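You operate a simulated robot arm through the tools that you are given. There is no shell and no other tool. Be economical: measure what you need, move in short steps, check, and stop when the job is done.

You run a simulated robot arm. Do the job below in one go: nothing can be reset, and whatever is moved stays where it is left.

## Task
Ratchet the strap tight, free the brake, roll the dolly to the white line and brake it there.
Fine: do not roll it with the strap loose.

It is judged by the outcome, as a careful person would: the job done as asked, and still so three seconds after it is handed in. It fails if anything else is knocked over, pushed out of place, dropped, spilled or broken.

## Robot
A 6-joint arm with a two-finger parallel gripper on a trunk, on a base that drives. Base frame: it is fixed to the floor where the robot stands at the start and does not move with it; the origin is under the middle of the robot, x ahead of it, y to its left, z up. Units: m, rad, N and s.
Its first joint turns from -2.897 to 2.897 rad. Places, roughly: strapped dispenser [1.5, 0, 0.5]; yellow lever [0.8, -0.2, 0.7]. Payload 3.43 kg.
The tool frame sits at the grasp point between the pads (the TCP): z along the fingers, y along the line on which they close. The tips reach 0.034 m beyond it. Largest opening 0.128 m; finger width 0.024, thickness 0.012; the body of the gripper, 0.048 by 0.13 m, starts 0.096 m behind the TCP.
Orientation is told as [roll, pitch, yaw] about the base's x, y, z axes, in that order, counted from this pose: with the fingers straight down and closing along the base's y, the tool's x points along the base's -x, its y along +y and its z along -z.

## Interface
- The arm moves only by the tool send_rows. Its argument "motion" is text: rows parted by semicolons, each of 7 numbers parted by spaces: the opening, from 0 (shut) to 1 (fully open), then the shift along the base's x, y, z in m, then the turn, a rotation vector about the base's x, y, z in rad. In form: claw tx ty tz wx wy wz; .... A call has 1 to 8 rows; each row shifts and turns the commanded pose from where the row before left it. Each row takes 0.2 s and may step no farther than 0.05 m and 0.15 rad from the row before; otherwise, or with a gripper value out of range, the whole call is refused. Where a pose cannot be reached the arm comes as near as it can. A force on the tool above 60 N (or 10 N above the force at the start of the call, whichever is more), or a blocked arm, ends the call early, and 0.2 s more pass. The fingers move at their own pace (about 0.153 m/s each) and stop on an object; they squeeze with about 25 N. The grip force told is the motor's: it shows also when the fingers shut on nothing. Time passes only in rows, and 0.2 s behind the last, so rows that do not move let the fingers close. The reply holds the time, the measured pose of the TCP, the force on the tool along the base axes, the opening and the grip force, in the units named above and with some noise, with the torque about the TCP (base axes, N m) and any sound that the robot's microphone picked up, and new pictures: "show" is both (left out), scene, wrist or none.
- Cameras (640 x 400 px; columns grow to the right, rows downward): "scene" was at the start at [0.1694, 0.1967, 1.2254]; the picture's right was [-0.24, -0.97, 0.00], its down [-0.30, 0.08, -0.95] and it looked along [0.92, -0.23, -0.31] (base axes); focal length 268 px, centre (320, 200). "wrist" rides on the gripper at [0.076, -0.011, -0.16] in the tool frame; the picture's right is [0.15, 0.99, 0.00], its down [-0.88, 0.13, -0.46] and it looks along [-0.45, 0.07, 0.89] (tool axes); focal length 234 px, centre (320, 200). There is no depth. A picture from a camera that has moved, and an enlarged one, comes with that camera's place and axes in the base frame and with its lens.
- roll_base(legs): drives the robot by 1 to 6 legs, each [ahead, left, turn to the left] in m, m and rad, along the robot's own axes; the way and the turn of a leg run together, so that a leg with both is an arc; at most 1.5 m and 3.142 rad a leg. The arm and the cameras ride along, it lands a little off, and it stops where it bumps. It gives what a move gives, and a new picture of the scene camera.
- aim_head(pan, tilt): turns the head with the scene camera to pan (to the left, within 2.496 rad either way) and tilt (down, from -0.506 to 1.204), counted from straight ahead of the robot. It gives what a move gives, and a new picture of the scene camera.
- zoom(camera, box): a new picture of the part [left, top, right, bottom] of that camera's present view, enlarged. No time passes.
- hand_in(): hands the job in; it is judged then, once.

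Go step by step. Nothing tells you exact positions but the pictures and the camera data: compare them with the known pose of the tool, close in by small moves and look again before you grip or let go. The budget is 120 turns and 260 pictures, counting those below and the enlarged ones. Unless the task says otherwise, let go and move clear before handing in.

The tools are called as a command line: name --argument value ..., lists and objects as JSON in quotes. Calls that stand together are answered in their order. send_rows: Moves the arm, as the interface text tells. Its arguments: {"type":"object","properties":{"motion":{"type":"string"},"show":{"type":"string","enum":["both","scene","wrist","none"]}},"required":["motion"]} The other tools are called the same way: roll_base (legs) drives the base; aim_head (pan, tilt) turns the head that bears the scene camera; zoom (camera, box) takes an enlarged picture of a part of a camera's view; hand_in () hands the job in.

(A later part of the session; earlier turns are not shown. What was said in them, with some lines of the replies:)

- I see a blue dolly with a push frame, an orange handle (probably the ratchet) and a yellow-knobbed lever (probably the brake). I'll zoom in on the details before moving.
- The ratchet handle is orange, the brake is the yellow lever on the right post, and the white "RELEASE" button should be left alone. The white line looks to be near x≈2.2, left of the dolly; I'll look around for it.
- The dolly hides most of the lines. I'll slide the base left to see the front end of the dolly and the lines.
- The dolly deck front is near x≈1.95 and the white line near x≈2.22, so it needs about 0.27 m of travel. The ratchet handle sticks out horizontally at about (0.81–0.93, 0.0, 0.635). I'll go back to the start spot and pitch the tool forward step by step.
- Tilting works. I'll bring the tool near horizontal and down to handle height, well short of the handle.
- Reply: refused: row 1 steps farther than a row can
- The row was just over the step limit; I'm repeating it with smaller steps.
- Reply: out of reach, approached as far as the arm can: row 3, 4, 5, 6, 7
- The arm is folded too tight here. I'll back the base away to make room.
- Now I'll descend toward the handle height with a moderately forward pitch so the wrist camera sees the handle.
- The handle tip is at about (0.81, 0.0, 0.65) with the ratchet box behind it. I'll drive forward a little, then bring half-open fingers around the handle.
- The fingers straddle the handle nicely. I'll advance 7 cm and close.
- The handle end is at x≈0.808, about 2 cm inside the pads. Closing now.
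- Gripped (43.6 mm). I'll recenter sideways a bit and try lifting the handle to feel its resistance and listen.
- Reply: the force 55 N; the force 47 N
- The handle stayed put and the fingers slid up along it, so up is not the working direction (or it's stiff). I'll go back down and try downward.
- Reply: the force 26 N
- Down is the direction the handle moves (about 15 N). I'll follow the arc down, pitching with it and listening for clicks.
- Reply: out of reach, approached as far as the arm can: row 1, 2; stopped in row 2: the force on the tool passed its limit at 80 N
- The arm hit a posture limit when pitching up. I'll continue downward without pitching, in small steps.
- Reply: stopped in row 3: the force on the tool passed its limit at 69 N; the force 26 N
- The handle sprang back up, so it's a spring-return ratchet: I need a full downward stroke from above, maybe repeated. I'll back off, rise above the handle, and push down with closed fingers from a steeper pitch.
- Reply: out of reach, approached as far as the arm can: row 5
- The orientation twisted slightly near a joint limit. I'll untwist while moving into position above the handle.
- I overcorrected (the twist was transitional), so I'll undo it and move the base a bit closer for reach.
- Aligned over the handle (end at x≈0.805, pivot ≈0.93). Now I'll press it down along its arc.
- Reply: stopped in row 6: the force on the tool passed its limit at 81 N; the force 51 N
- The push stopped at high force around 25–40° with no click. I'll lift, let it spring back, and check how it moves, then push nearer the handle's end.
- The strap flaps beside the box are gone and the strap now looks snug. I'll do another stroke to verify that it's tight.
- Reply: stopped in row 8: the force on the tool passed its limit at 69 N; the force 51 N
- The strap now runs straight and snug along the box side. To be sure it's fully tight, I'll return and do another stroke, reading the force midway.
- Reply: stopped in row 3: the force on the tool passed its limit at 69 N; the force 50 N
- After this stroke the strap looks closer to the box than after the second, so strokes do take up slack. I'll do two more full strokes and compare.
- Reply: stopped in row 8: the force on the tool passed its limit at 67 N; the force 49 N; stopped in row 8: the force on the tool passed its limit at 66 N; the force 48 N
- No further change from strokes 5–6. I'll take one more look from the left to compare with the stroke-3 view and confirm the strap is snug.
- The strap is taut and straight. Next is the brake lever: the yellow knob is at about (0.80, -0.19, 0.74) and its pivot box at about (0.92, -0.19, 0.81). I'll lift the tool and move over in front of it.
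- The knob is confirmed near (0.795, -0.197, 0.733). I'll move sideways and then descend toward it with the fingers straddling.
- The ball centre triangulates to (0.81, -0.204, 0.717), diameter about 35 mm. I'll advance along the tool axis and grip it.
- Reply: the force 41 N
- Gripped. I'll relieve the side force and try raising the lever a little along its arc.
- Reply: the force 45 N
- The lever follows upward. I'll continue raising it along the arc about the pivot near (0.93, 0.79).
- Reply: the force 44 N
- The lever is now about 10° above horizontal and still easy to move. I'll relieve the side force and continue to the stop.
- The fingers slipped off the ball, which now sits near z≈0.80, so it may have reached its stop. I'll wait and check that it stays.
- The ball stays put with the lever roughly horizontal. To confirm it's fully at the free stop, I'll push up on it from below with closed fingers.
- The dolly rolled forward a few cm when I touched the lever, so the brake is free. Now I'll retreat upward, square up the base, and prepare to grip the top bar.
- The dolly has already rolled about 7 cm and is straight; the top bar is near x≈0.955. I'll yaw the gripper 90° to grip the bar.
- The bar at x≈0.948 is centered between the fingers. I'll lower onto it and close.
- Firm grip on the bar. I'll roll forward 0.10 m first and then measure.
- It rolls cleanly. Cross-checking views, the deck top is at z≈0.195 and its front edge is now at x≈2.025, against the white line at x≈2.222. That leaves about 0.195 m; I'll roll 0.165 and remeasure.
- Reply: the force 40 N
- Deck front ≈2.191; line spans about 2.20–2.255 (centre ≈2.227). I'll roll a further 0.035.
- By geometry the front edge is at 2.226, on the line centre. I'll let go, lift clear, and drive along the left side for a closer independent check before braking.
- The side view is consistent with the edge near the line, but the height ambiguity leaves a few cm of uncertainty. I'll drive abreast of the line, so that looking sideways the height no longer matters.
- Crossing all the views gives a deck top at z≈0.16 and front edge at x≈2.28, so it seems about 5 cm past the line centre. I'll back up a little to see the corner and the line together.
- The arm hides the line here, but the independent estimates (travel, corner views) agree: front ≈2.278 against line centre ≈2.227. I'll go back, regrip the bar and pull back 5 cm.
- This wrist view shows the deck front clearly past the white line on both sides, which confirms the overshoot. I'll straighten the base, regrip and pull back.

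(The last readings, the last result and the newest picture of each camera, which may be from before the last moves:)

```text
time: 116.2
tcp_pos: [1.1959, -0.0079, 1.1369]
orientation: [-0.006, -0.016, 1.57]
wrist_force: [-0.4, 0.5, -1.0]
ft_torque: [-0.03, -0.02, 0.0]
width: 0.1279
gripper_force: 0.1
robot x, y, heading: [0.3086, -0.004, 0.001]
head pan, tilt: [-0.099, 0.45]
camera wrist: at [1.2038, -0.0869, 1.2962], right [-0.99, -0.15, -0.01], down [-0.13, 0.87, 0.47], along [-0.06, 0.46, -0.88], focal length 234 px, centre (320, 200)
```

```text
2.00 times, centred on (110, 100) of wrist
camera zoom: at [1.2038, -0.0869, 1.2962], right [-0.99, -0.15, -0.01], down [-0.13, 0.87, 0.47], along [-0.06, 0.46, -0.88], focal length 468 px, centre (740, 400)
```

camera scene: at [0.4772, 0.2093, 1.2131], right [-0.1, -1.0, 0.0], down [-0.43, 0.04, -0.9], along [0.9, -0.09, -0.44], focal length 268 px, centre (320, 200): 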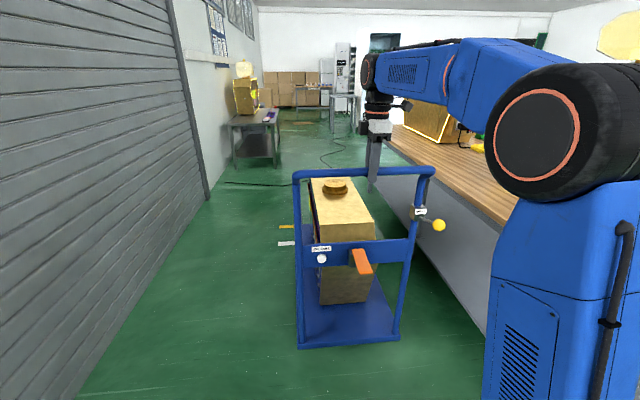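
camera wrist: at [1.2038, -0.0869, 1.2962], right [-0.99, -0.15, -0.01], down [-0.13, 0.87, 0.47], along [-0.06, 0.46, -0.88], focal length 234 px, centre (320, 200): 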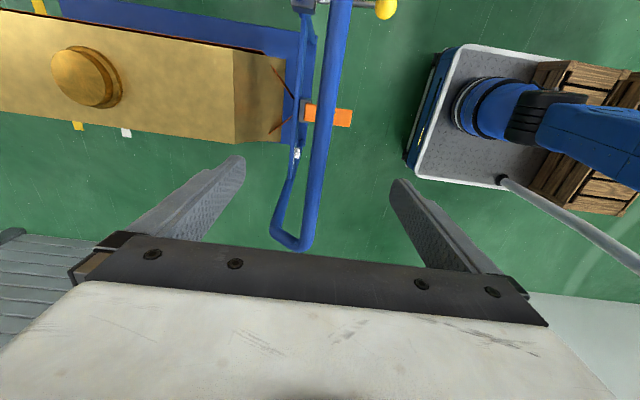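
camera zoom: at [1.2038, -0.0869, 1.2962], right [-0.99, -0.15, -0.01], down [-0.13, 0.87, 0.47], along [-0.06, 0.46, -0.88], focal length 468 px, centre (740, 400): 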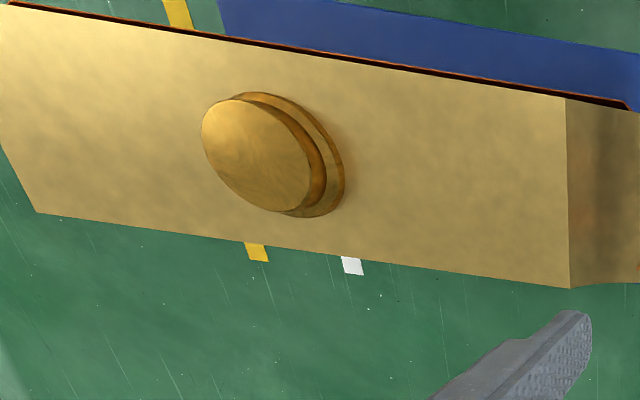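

The deck front now projects right onto the white line. Next I'll apply the brake: move the base back and to the right, then return the gripper to its forward pitch.

roll_base --legs '[[-0.2, -0.137, 0]]'

send_rows --motion "0 0 0 0 0 0 -0.148;0 0 0 0 0 0 -0.148;0 0 0 0 0 0 -0.148;0 0 0 0 0 0 -0.148;0 0 0 0 0 0 -0.148;0 0 0 0 0 0 -0.148;0 0 0 0 0 0 -0.148;0 0 0 0 0 0 -0.148" --show "none"

send_rows --motion "0 0 0 0 0 0 -0.148;0 0 0 0 0 0 -0.148;0 0 0 0 0 0 -0.09;0 0 -0.01 -0.03 0 -0.14 0;0 0 -0.01 -0.03 0 -0.14 0;0 0 -0.01 -0.03 0 -0.14 0;0 0 -0.01 -0.03 0 -0.14 0;0 0 0 0 0 0 0" --show "both"

zoom --camera "wrist" --box '[200, 60, 440, 260]'

```text
time: 118.0
tcp_pos: [0.9926, -0.1468, 1.1369]
orientation: [-0.007, -0.016, 1.569]
wrist_force: [0.8, 0.7, -0.8]
ft_torque: [-0.02, -0.01, 0.02]
width: 0.1282
gripper_force: 0.1
robot x, y, heading: [0.1055, -0.1405, 0.002]
head pan, tilt: [-0.099, 0.45]
camera scene: at [0.2767, 0.0712, 1.2131], right [-0.1, -1.0, 0.0], down [-0.43, 0.04, -0.9], along [0.9, -0.09, -0.44], focal length 268 px, centre (320, 200)
```

scene: 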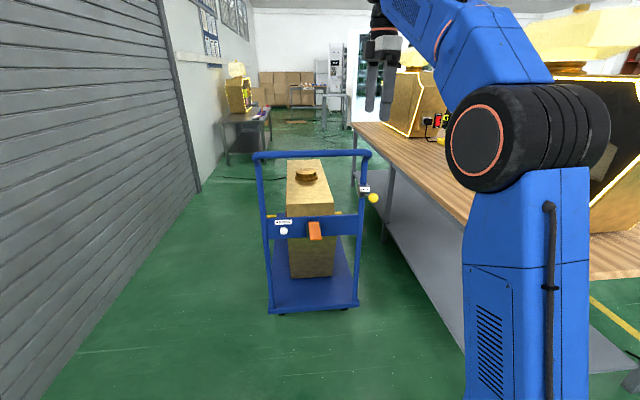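

```text
time: 119.8
tcp_pos: [0.9943, -0.1469, 1.1365]
orientation: [-0.007, -0.014, 0.381]
wrist_force: [-0.3, 0.0, -0.5]
ft_torque: [0.03, -0.03, -0.06]
width: 0.0
gripper_force: 24.4
robot x, y, heading: [0.106, -0.1435, 0.002]
head pan, tilt: [-0.099, 0.45]
```

```text
time: 121.6
tcp_pos: [0.9952, -0.1872, 1.019]
orientation: [-0.006, -0.576, -0.001]
wrist_force: [-0.9, -0.2, 0.5]
ft_torque: [-0.03, 0.02, -0.04]
width: 0.0
gripper_force: 25.0
robot x, y, heading: [0.1077, -0.1406, 0.006]
head pan, tilt: [-0.099, 0.45]
camera scene: at [0.2768, 0.0712, 1.2131], right [-0.1, -1.0, 0.0], down [-0.43, 0.04, -0.9], along [0.9, -0.09, -0.44], focal length 268 px, centre (320, 200)
camera wrist: at [0.8434, -0.1991, 1.1104], right [-0.12, 0.99, -0.09], down [0.49, 0.13, 0.86], along [0.86, 0.06, -0.5], focal length 234 px, centre (320, 200)
```

scene: 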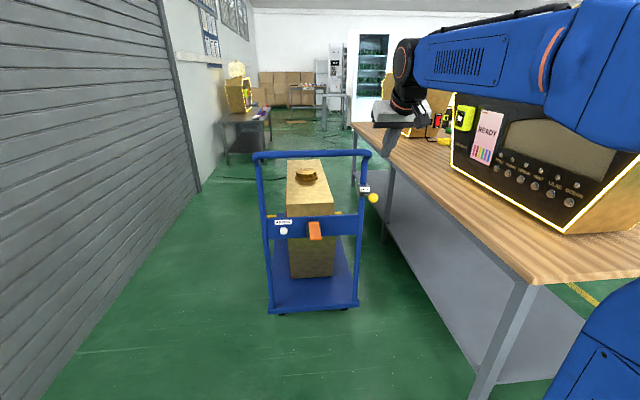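
wrist: 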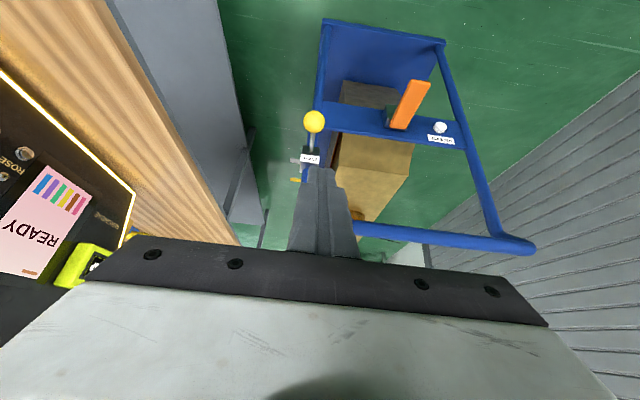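

```text
2.00 times, centred on (320, 160) of wrist
camera zoom: at [0.8434, -0.1991, 1.1104], right [-0.12, 0.99, -0.09], down [0.49, 0.13, 0.86], along [0.86, 0.06, -0.5], focal length 468 px, centre (320, 280)
```

zoom: 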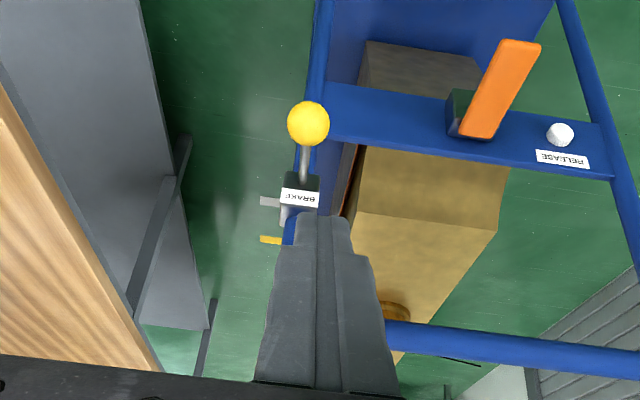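

The ball is at about (1.117, -0.203, 0.805), lever still horizontal. I'll bring the closed fingertips above it and press down.

send_rows --motion "0 0.035 -0.008 -0.03 0 0 0;0 0.035 -0.008 -0.035 0 0 0;0 0.03 0 -0.035 0 0 0;0 0.004 0 -0.035 0 0 0;0 0 0 0 0 0 0" --show "wrist"

zoom --camera "wrist" --box '[240, 80, 400, 240]'

zoom --camera "scene" --box '[340, 140, 440, 230]'

```text
refused: row 2 steps farther than a row can; nothing moved
```

```text
2.50 times, centred on (320, 160) of wrist
camera zoom: at [0.8434, -0.1991, 1.1104], right [-0.12, 0.99, -0.09], down [0.49, 0.13, 0.86], along [0.86, 0.06, -0.5], focal length 585 px, centre (320, 300)
```

zoom: 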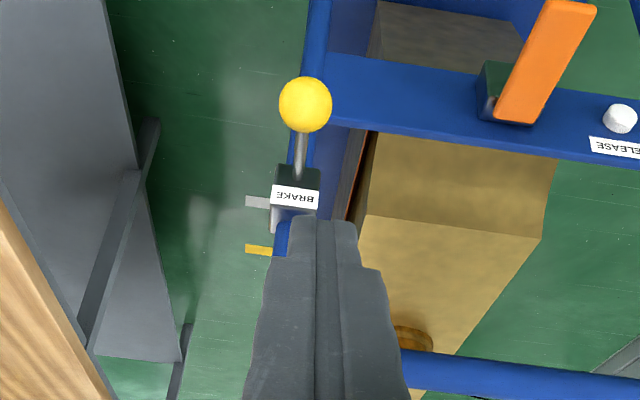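

```text
4.44 times, centred on (390, 185) of scene
camera zoom: at [0.2768, 0.0712, 1.2131], right [-0.1, -1.0, 0.0], down [-0.43, 0.04, -0.9], along [0.9, -0.09, -0.44], focal length 1192 px, centre (9, 267)
```

zoom: 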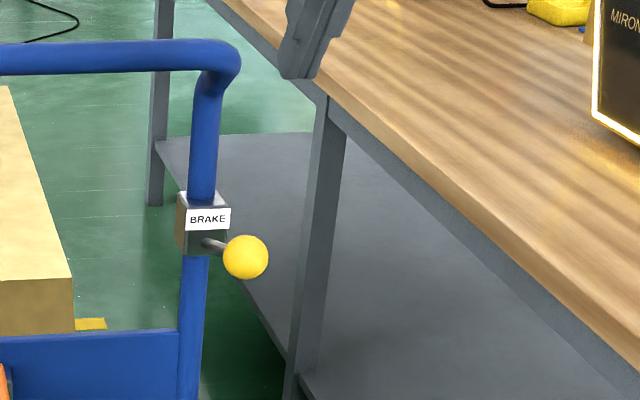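

A row was slightly too long; I'm repeating it with shorter steps.

send_rows --motion "0 0.03 -0.008 -0.03 0 0 0;0 0.03 -0.008 -0.03 0 0 0;0 0.03 0 -0.03 0 0 0;0 0.013 0 -0.03 0 0 0;0 0 0 -0.02 0 0 0;0 0 0 0 0 0 0" --show "wrist"

zoom --camera "wrist" --box '[240, 80, 400, 240]'

zoom --camera "scene" --box '[340, 140, 440, 230]'

```text
time: 123.0
tcp_pos: [1.0959, -0.2046, 0.8787]
orientation: [-0.006, -0.577, -0.001]
wrist_force: [-0.5, 0.0, -0.8]
ft_torque: [0.03, -0.02, 0.0]
width: 0.0
gripper_force: 25.2
robot x, y, heading: [0.1077, -0.1413, -0.003]
head pan, tilt: [-0.099, 0.45]
camera wrist: at [0.9448, -0.2155, 0.9709], right [-0.12, 0.99, -0.09], down [0.49, 0.13, 0.86], along [0.86, 0.06, -0.5], focal length 234 px, centre (320, 200)
```

wrist: 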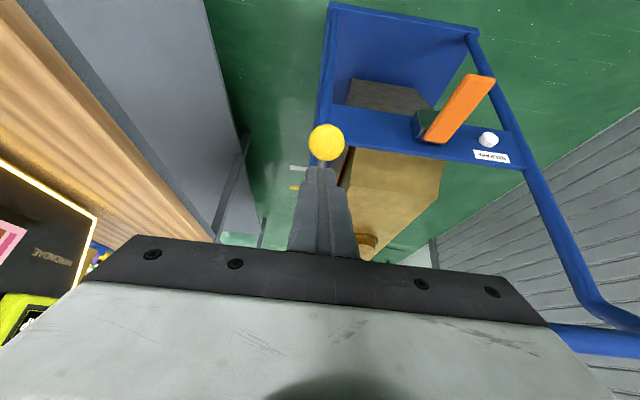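

```text
2.50 times, centred on (320, 160) of wrist
camera zoom: at [0.9448, -0.2155, 0.9709], right [-0.12, 0.99, -0.09], down [0.49, 0.13, 0.86], along [0.86, 0.06, -0.5], focal length 585 px, centre (320, 300)
```

zoom: 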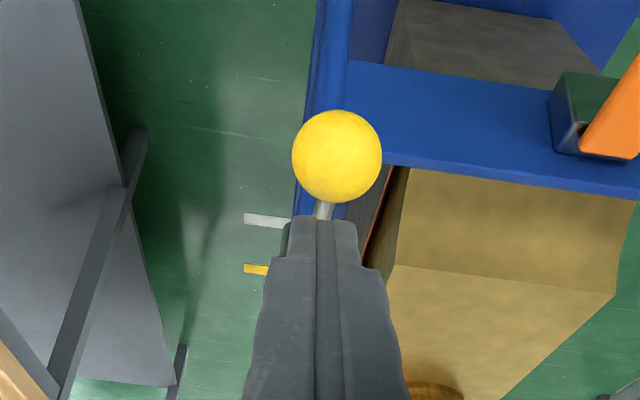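

```text
4.44 times, centred on (390, 185) of scene
camera zoom: at [0.2767, 0.0712, 1.2131], right [-0.1, -1.0, 0.0], down [-0.43, 0.04, -0.9], along [0.9, -0.09, -0.44], focal length 1192 px, centre (9, 267)
```

zoom: 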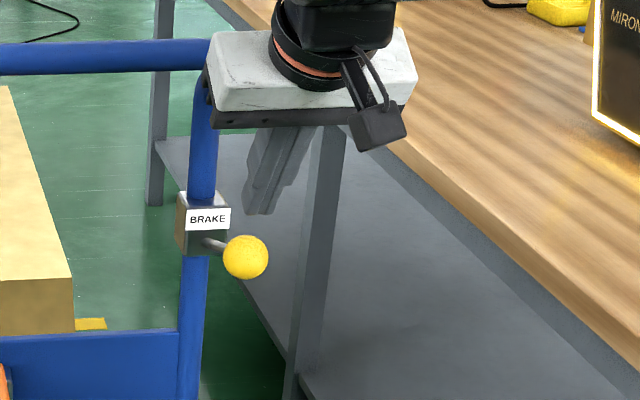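

The tip is directly above the ball with about a 2 cm gap. Pressing down now.

send_rows --motion "0 0 0.002 -0.022 0 0 0;0 0 0 -0.015 0 0 0;0 0 0 -0.015 0 0 0;0 0.001 0 -0.015 0 0 0;0 0.003 0 -0.015 0 0 0;0 0 0 0 0 0 0" --show "both"

zoom --camera "scene" --box '[340, 140, 440, 230]'

```text
time: 124.4
tcp_pos: [1.1003, -0.1995, 0.7938]
orientation: [-0.007, -0.575, -0.002]
wrist_force: [0.1, -0.3, 1.0]
ft_torque: [0.01, 0.03, 0.02]
width: 0.0001
gripper_force: 24.8
robot x, y, heading: [0.1082, -0.1358, 0.002]
head pan, tilt: [-0.099, 0.45]
camera scene: at [0.2768, 0.0712, 1.2131], right [-0.1, -1.0, 0.0], down [-0.43, 0.04, -0.9], along [0.9, -0.09, -0.44], focal length 268 px, centre (320, 200)
camera wrist: at [0.9492, -0.2125, 0.8871], right [-0.12, 0.99, -0.09], down [0.49, 0.13, 0.86], along [0.86, 0.06, -0.5], focal length 234 px, centre (320, 200)
```

scene: 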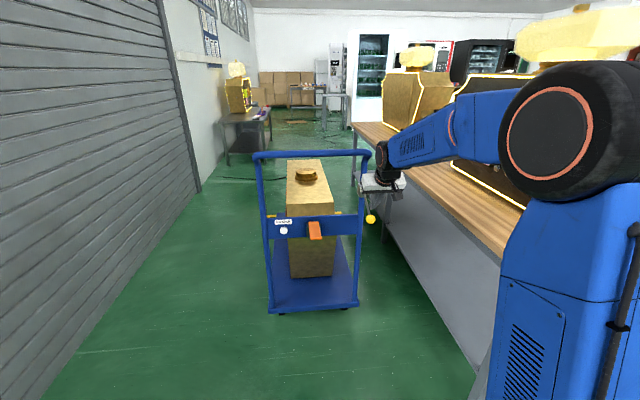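
wrist: 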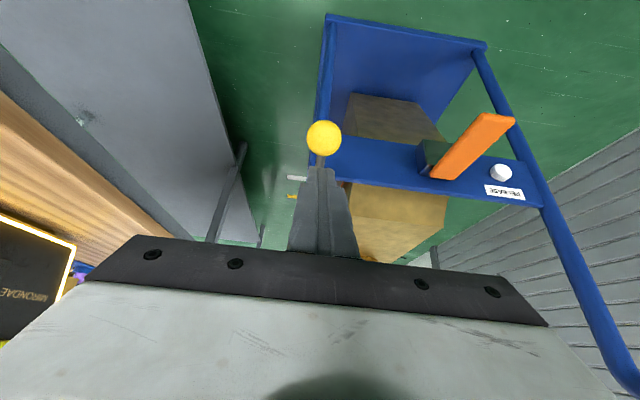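

```text
4.44 times, centred on (390, 185) of scene
camera zoom: at [0.2768, 0.0712, 1.2131], right [-0.1, -1.0, 0.0], down [-0.43, 0.04, -0.9], along [0.9, -0.09, -0.44], focal length 1192 px, centre (9, 267)
```

zoom: 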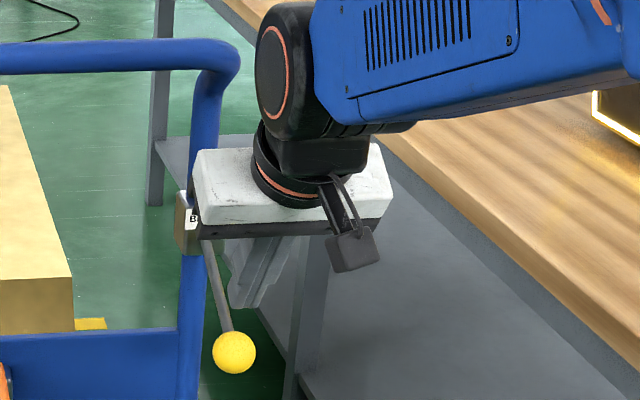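

The lever snapped down to its original braked position. I'll press gently once more to confirm it's at the stop.

send_rows --motion "0 0.006 0 -0.02 0 0 0;0 0.004 0 -0.015 0 0 0;0 0 0 -0.006 0 0 0;0 0 0 -0.005 0 0 0;0 0 0 0 0 0 0" --show "none"

zoom --camera "scene" --box '[340, 140, 440, 230]'

```text
time: 125.2
tcp_pos: [1.1089, -0.2019, 0.765]
orientation: [-0.006, -0.588, -0.003]
wrist_force: [-18.6, -1.6, 27.8]
ft_torque: [-0.02, 0.37, 0.09]
width: 0.0
gripper_force: 25.0
robot x, y, heading: [0.1065, -0.1423, 0.003]
head pan, tilt: [-0.099, 0.45]
stopped in row 4: the force on the tool passed its limit at 67 N (the readings are from after the stop); the commanded pose is now the measured one
```

```text
4.44 times, centred on (390, 185) of scene
camera zoom: at [0.2745, 0.0712, 1.2133], right [-0.1, -1.0, 0.0], down [-0.43, 0.04, -0.9], along [0.9, -0.09, -0.43], focal length 1192 px, centre (9, 267)
```

zoom: 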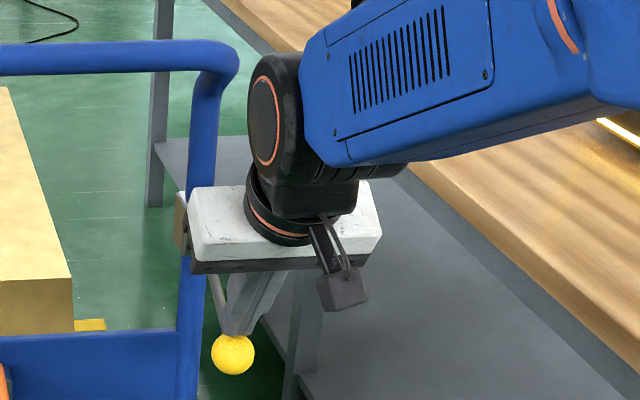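

The lever is hard against its stop and the dolly held firm, so it's braked. I'll retreat and do a final check.

send_rows --motion "0 0 0 0.03 0 0 0;0 -0.035 0 0.03 0 0 0;0 -0.035 0 0.03 0 0 0;0 -0.035 0 0.03 0 0 0;0 -0.03 0 0.03 0 0 0;0 0 0 0 0 0 0" --show "wrist"

roll_base --legs '[[-0.1, 0.2, 0], [0, 0.65, 0], [0.85, 0, 0]]'

aim_head --pan -0.55 --tilt 0.7

zoom --camera "scene" --box '[240, 100, 480, 280]'

```text
time: 126.7
tcp_pos: [0.9759, -0.2016, 0.9109]
orientation: [-0.003, -0.583, -0.002]
wrist_force: [-0.3, 0.2, -0.1]
ft_torque: [-0.01, -0.03, 0.0]
width: 0.0
gripper_force: 25.1
robot x, y, heading: [0.1056, -0.138, 0.004]
head pan, tilt: [-0.099, 0.45]
camera wrist: at [0.8236, -0.2126, 1.0024], right [-0.12, 0.99, -0.09], down [0.48, 0.13, 0.86], along [0.87, 0.06, -0.49], focal length 234 px, centre (320, 200)
```

wrist: 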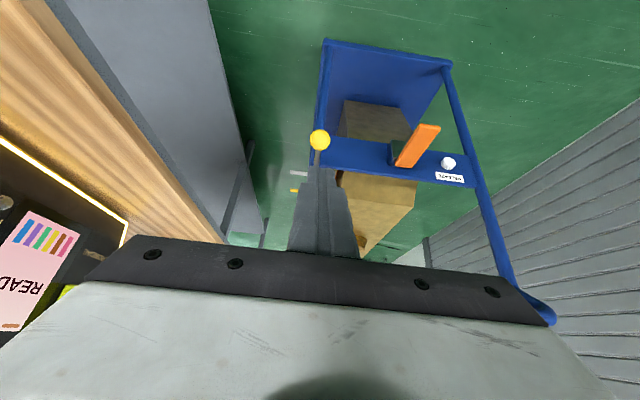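

```text
time: 135.8
tcp_pos: [1.7415, 0.6518, 0.9113]
orientation: [-0.007, -0.586, -0.001]
wrist_force: [0.1, 0.1, -0.7]
ft_torque: [-0.03, -0.02, 0.0]
width: 0.0
gripper_force: 24.5
robot x, y, heading: [0.8703, 0.7091, -0.0]
head pan, tilt: [-0.099, 0.45]
camera scene: at [1.0408, 0.9228, 1.2131], right [-0.1, -1.0, 0.0], down [-0.43, 0.04, -0.9], along [0.9, -0.09, -0.44], focal length 268 px, centre (320, 200)
```

scene: 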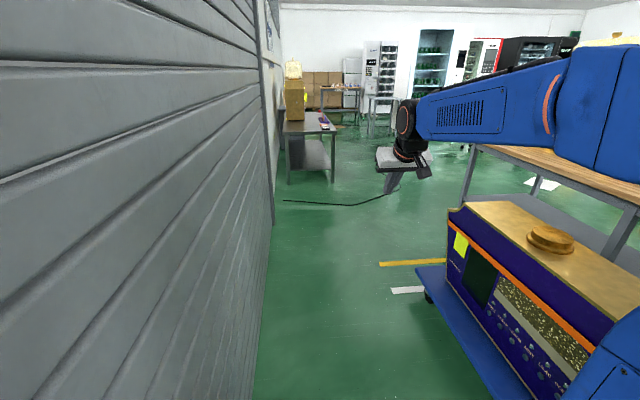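

```text
time: 136.7
tcp_pos: [1.74, 0.6511, 0.9105]
orientation: [-0.008, -0.584, -0.001]
wrist_force: [-0.8, 0.4, -0.6]
ft_torque: [0.0, 0.01, -0.02]
width: 0.0
gripper_force: 25.1
robot x, y, heading: [0.8712, 0.7141, 0.003]
head pan, tilt: [-0.55, 0.7]
camera scene: at [1.0219, 0.8875, 1.191], right [-0.52, -0.85, 0.0], down [-0.55, 0.33, -0.77], along [0.65, -0.4, -0.64], focal length 268 px, centre (320, 200)
```

scene: 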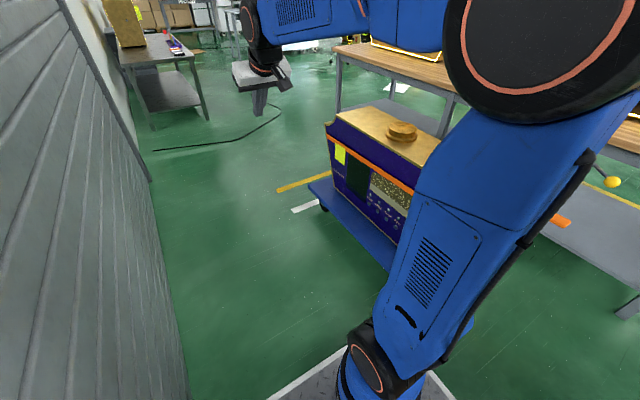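

```text
2.22 times, centred on (360, 190) of scene
camera zoom: at [1.0219, 0.8875, 1.191], right [-0.52, -0.85, 0.0], down [-0.55, 0.33, -0.77], along [0.65, -0.4, -0.64], focal length 596 px, centre (231, 222)
```

zoom: 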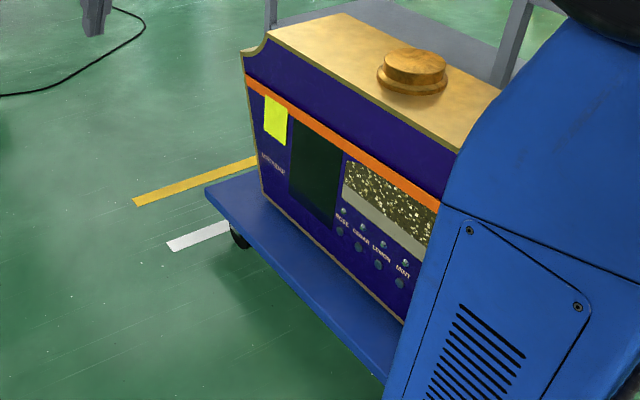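

Final check: the deck's front edge sits over the white line (x≈2.23–2.24, line about 2.20–2.255). The strap is still taut, the brake lever is down and the robot is clear, so I'm handing in.

hand_in

```text
The job is handed in.
```

I ratcheted the strap tight, freed the brake, rolled the dolly to the white line and braked it there. I then moved the robot clear and handed the job in.

- **Strap:** It took six strokes of the handle. The last two changed nothing visible, and the strap lies straight and snug along the box.
- **Early roll:** The dolly rolled about 7 cm when I nudged the freed brake lever. The strap was already tight by then.
- **Position:** I first overshot by about 5 cm and pulled it back. The front edge of the deck now sits over the white line, to within an estimated 1–2 cm.
- **Brake:** The lever is down against its stop, and the dolly did not move when I pressed on it.
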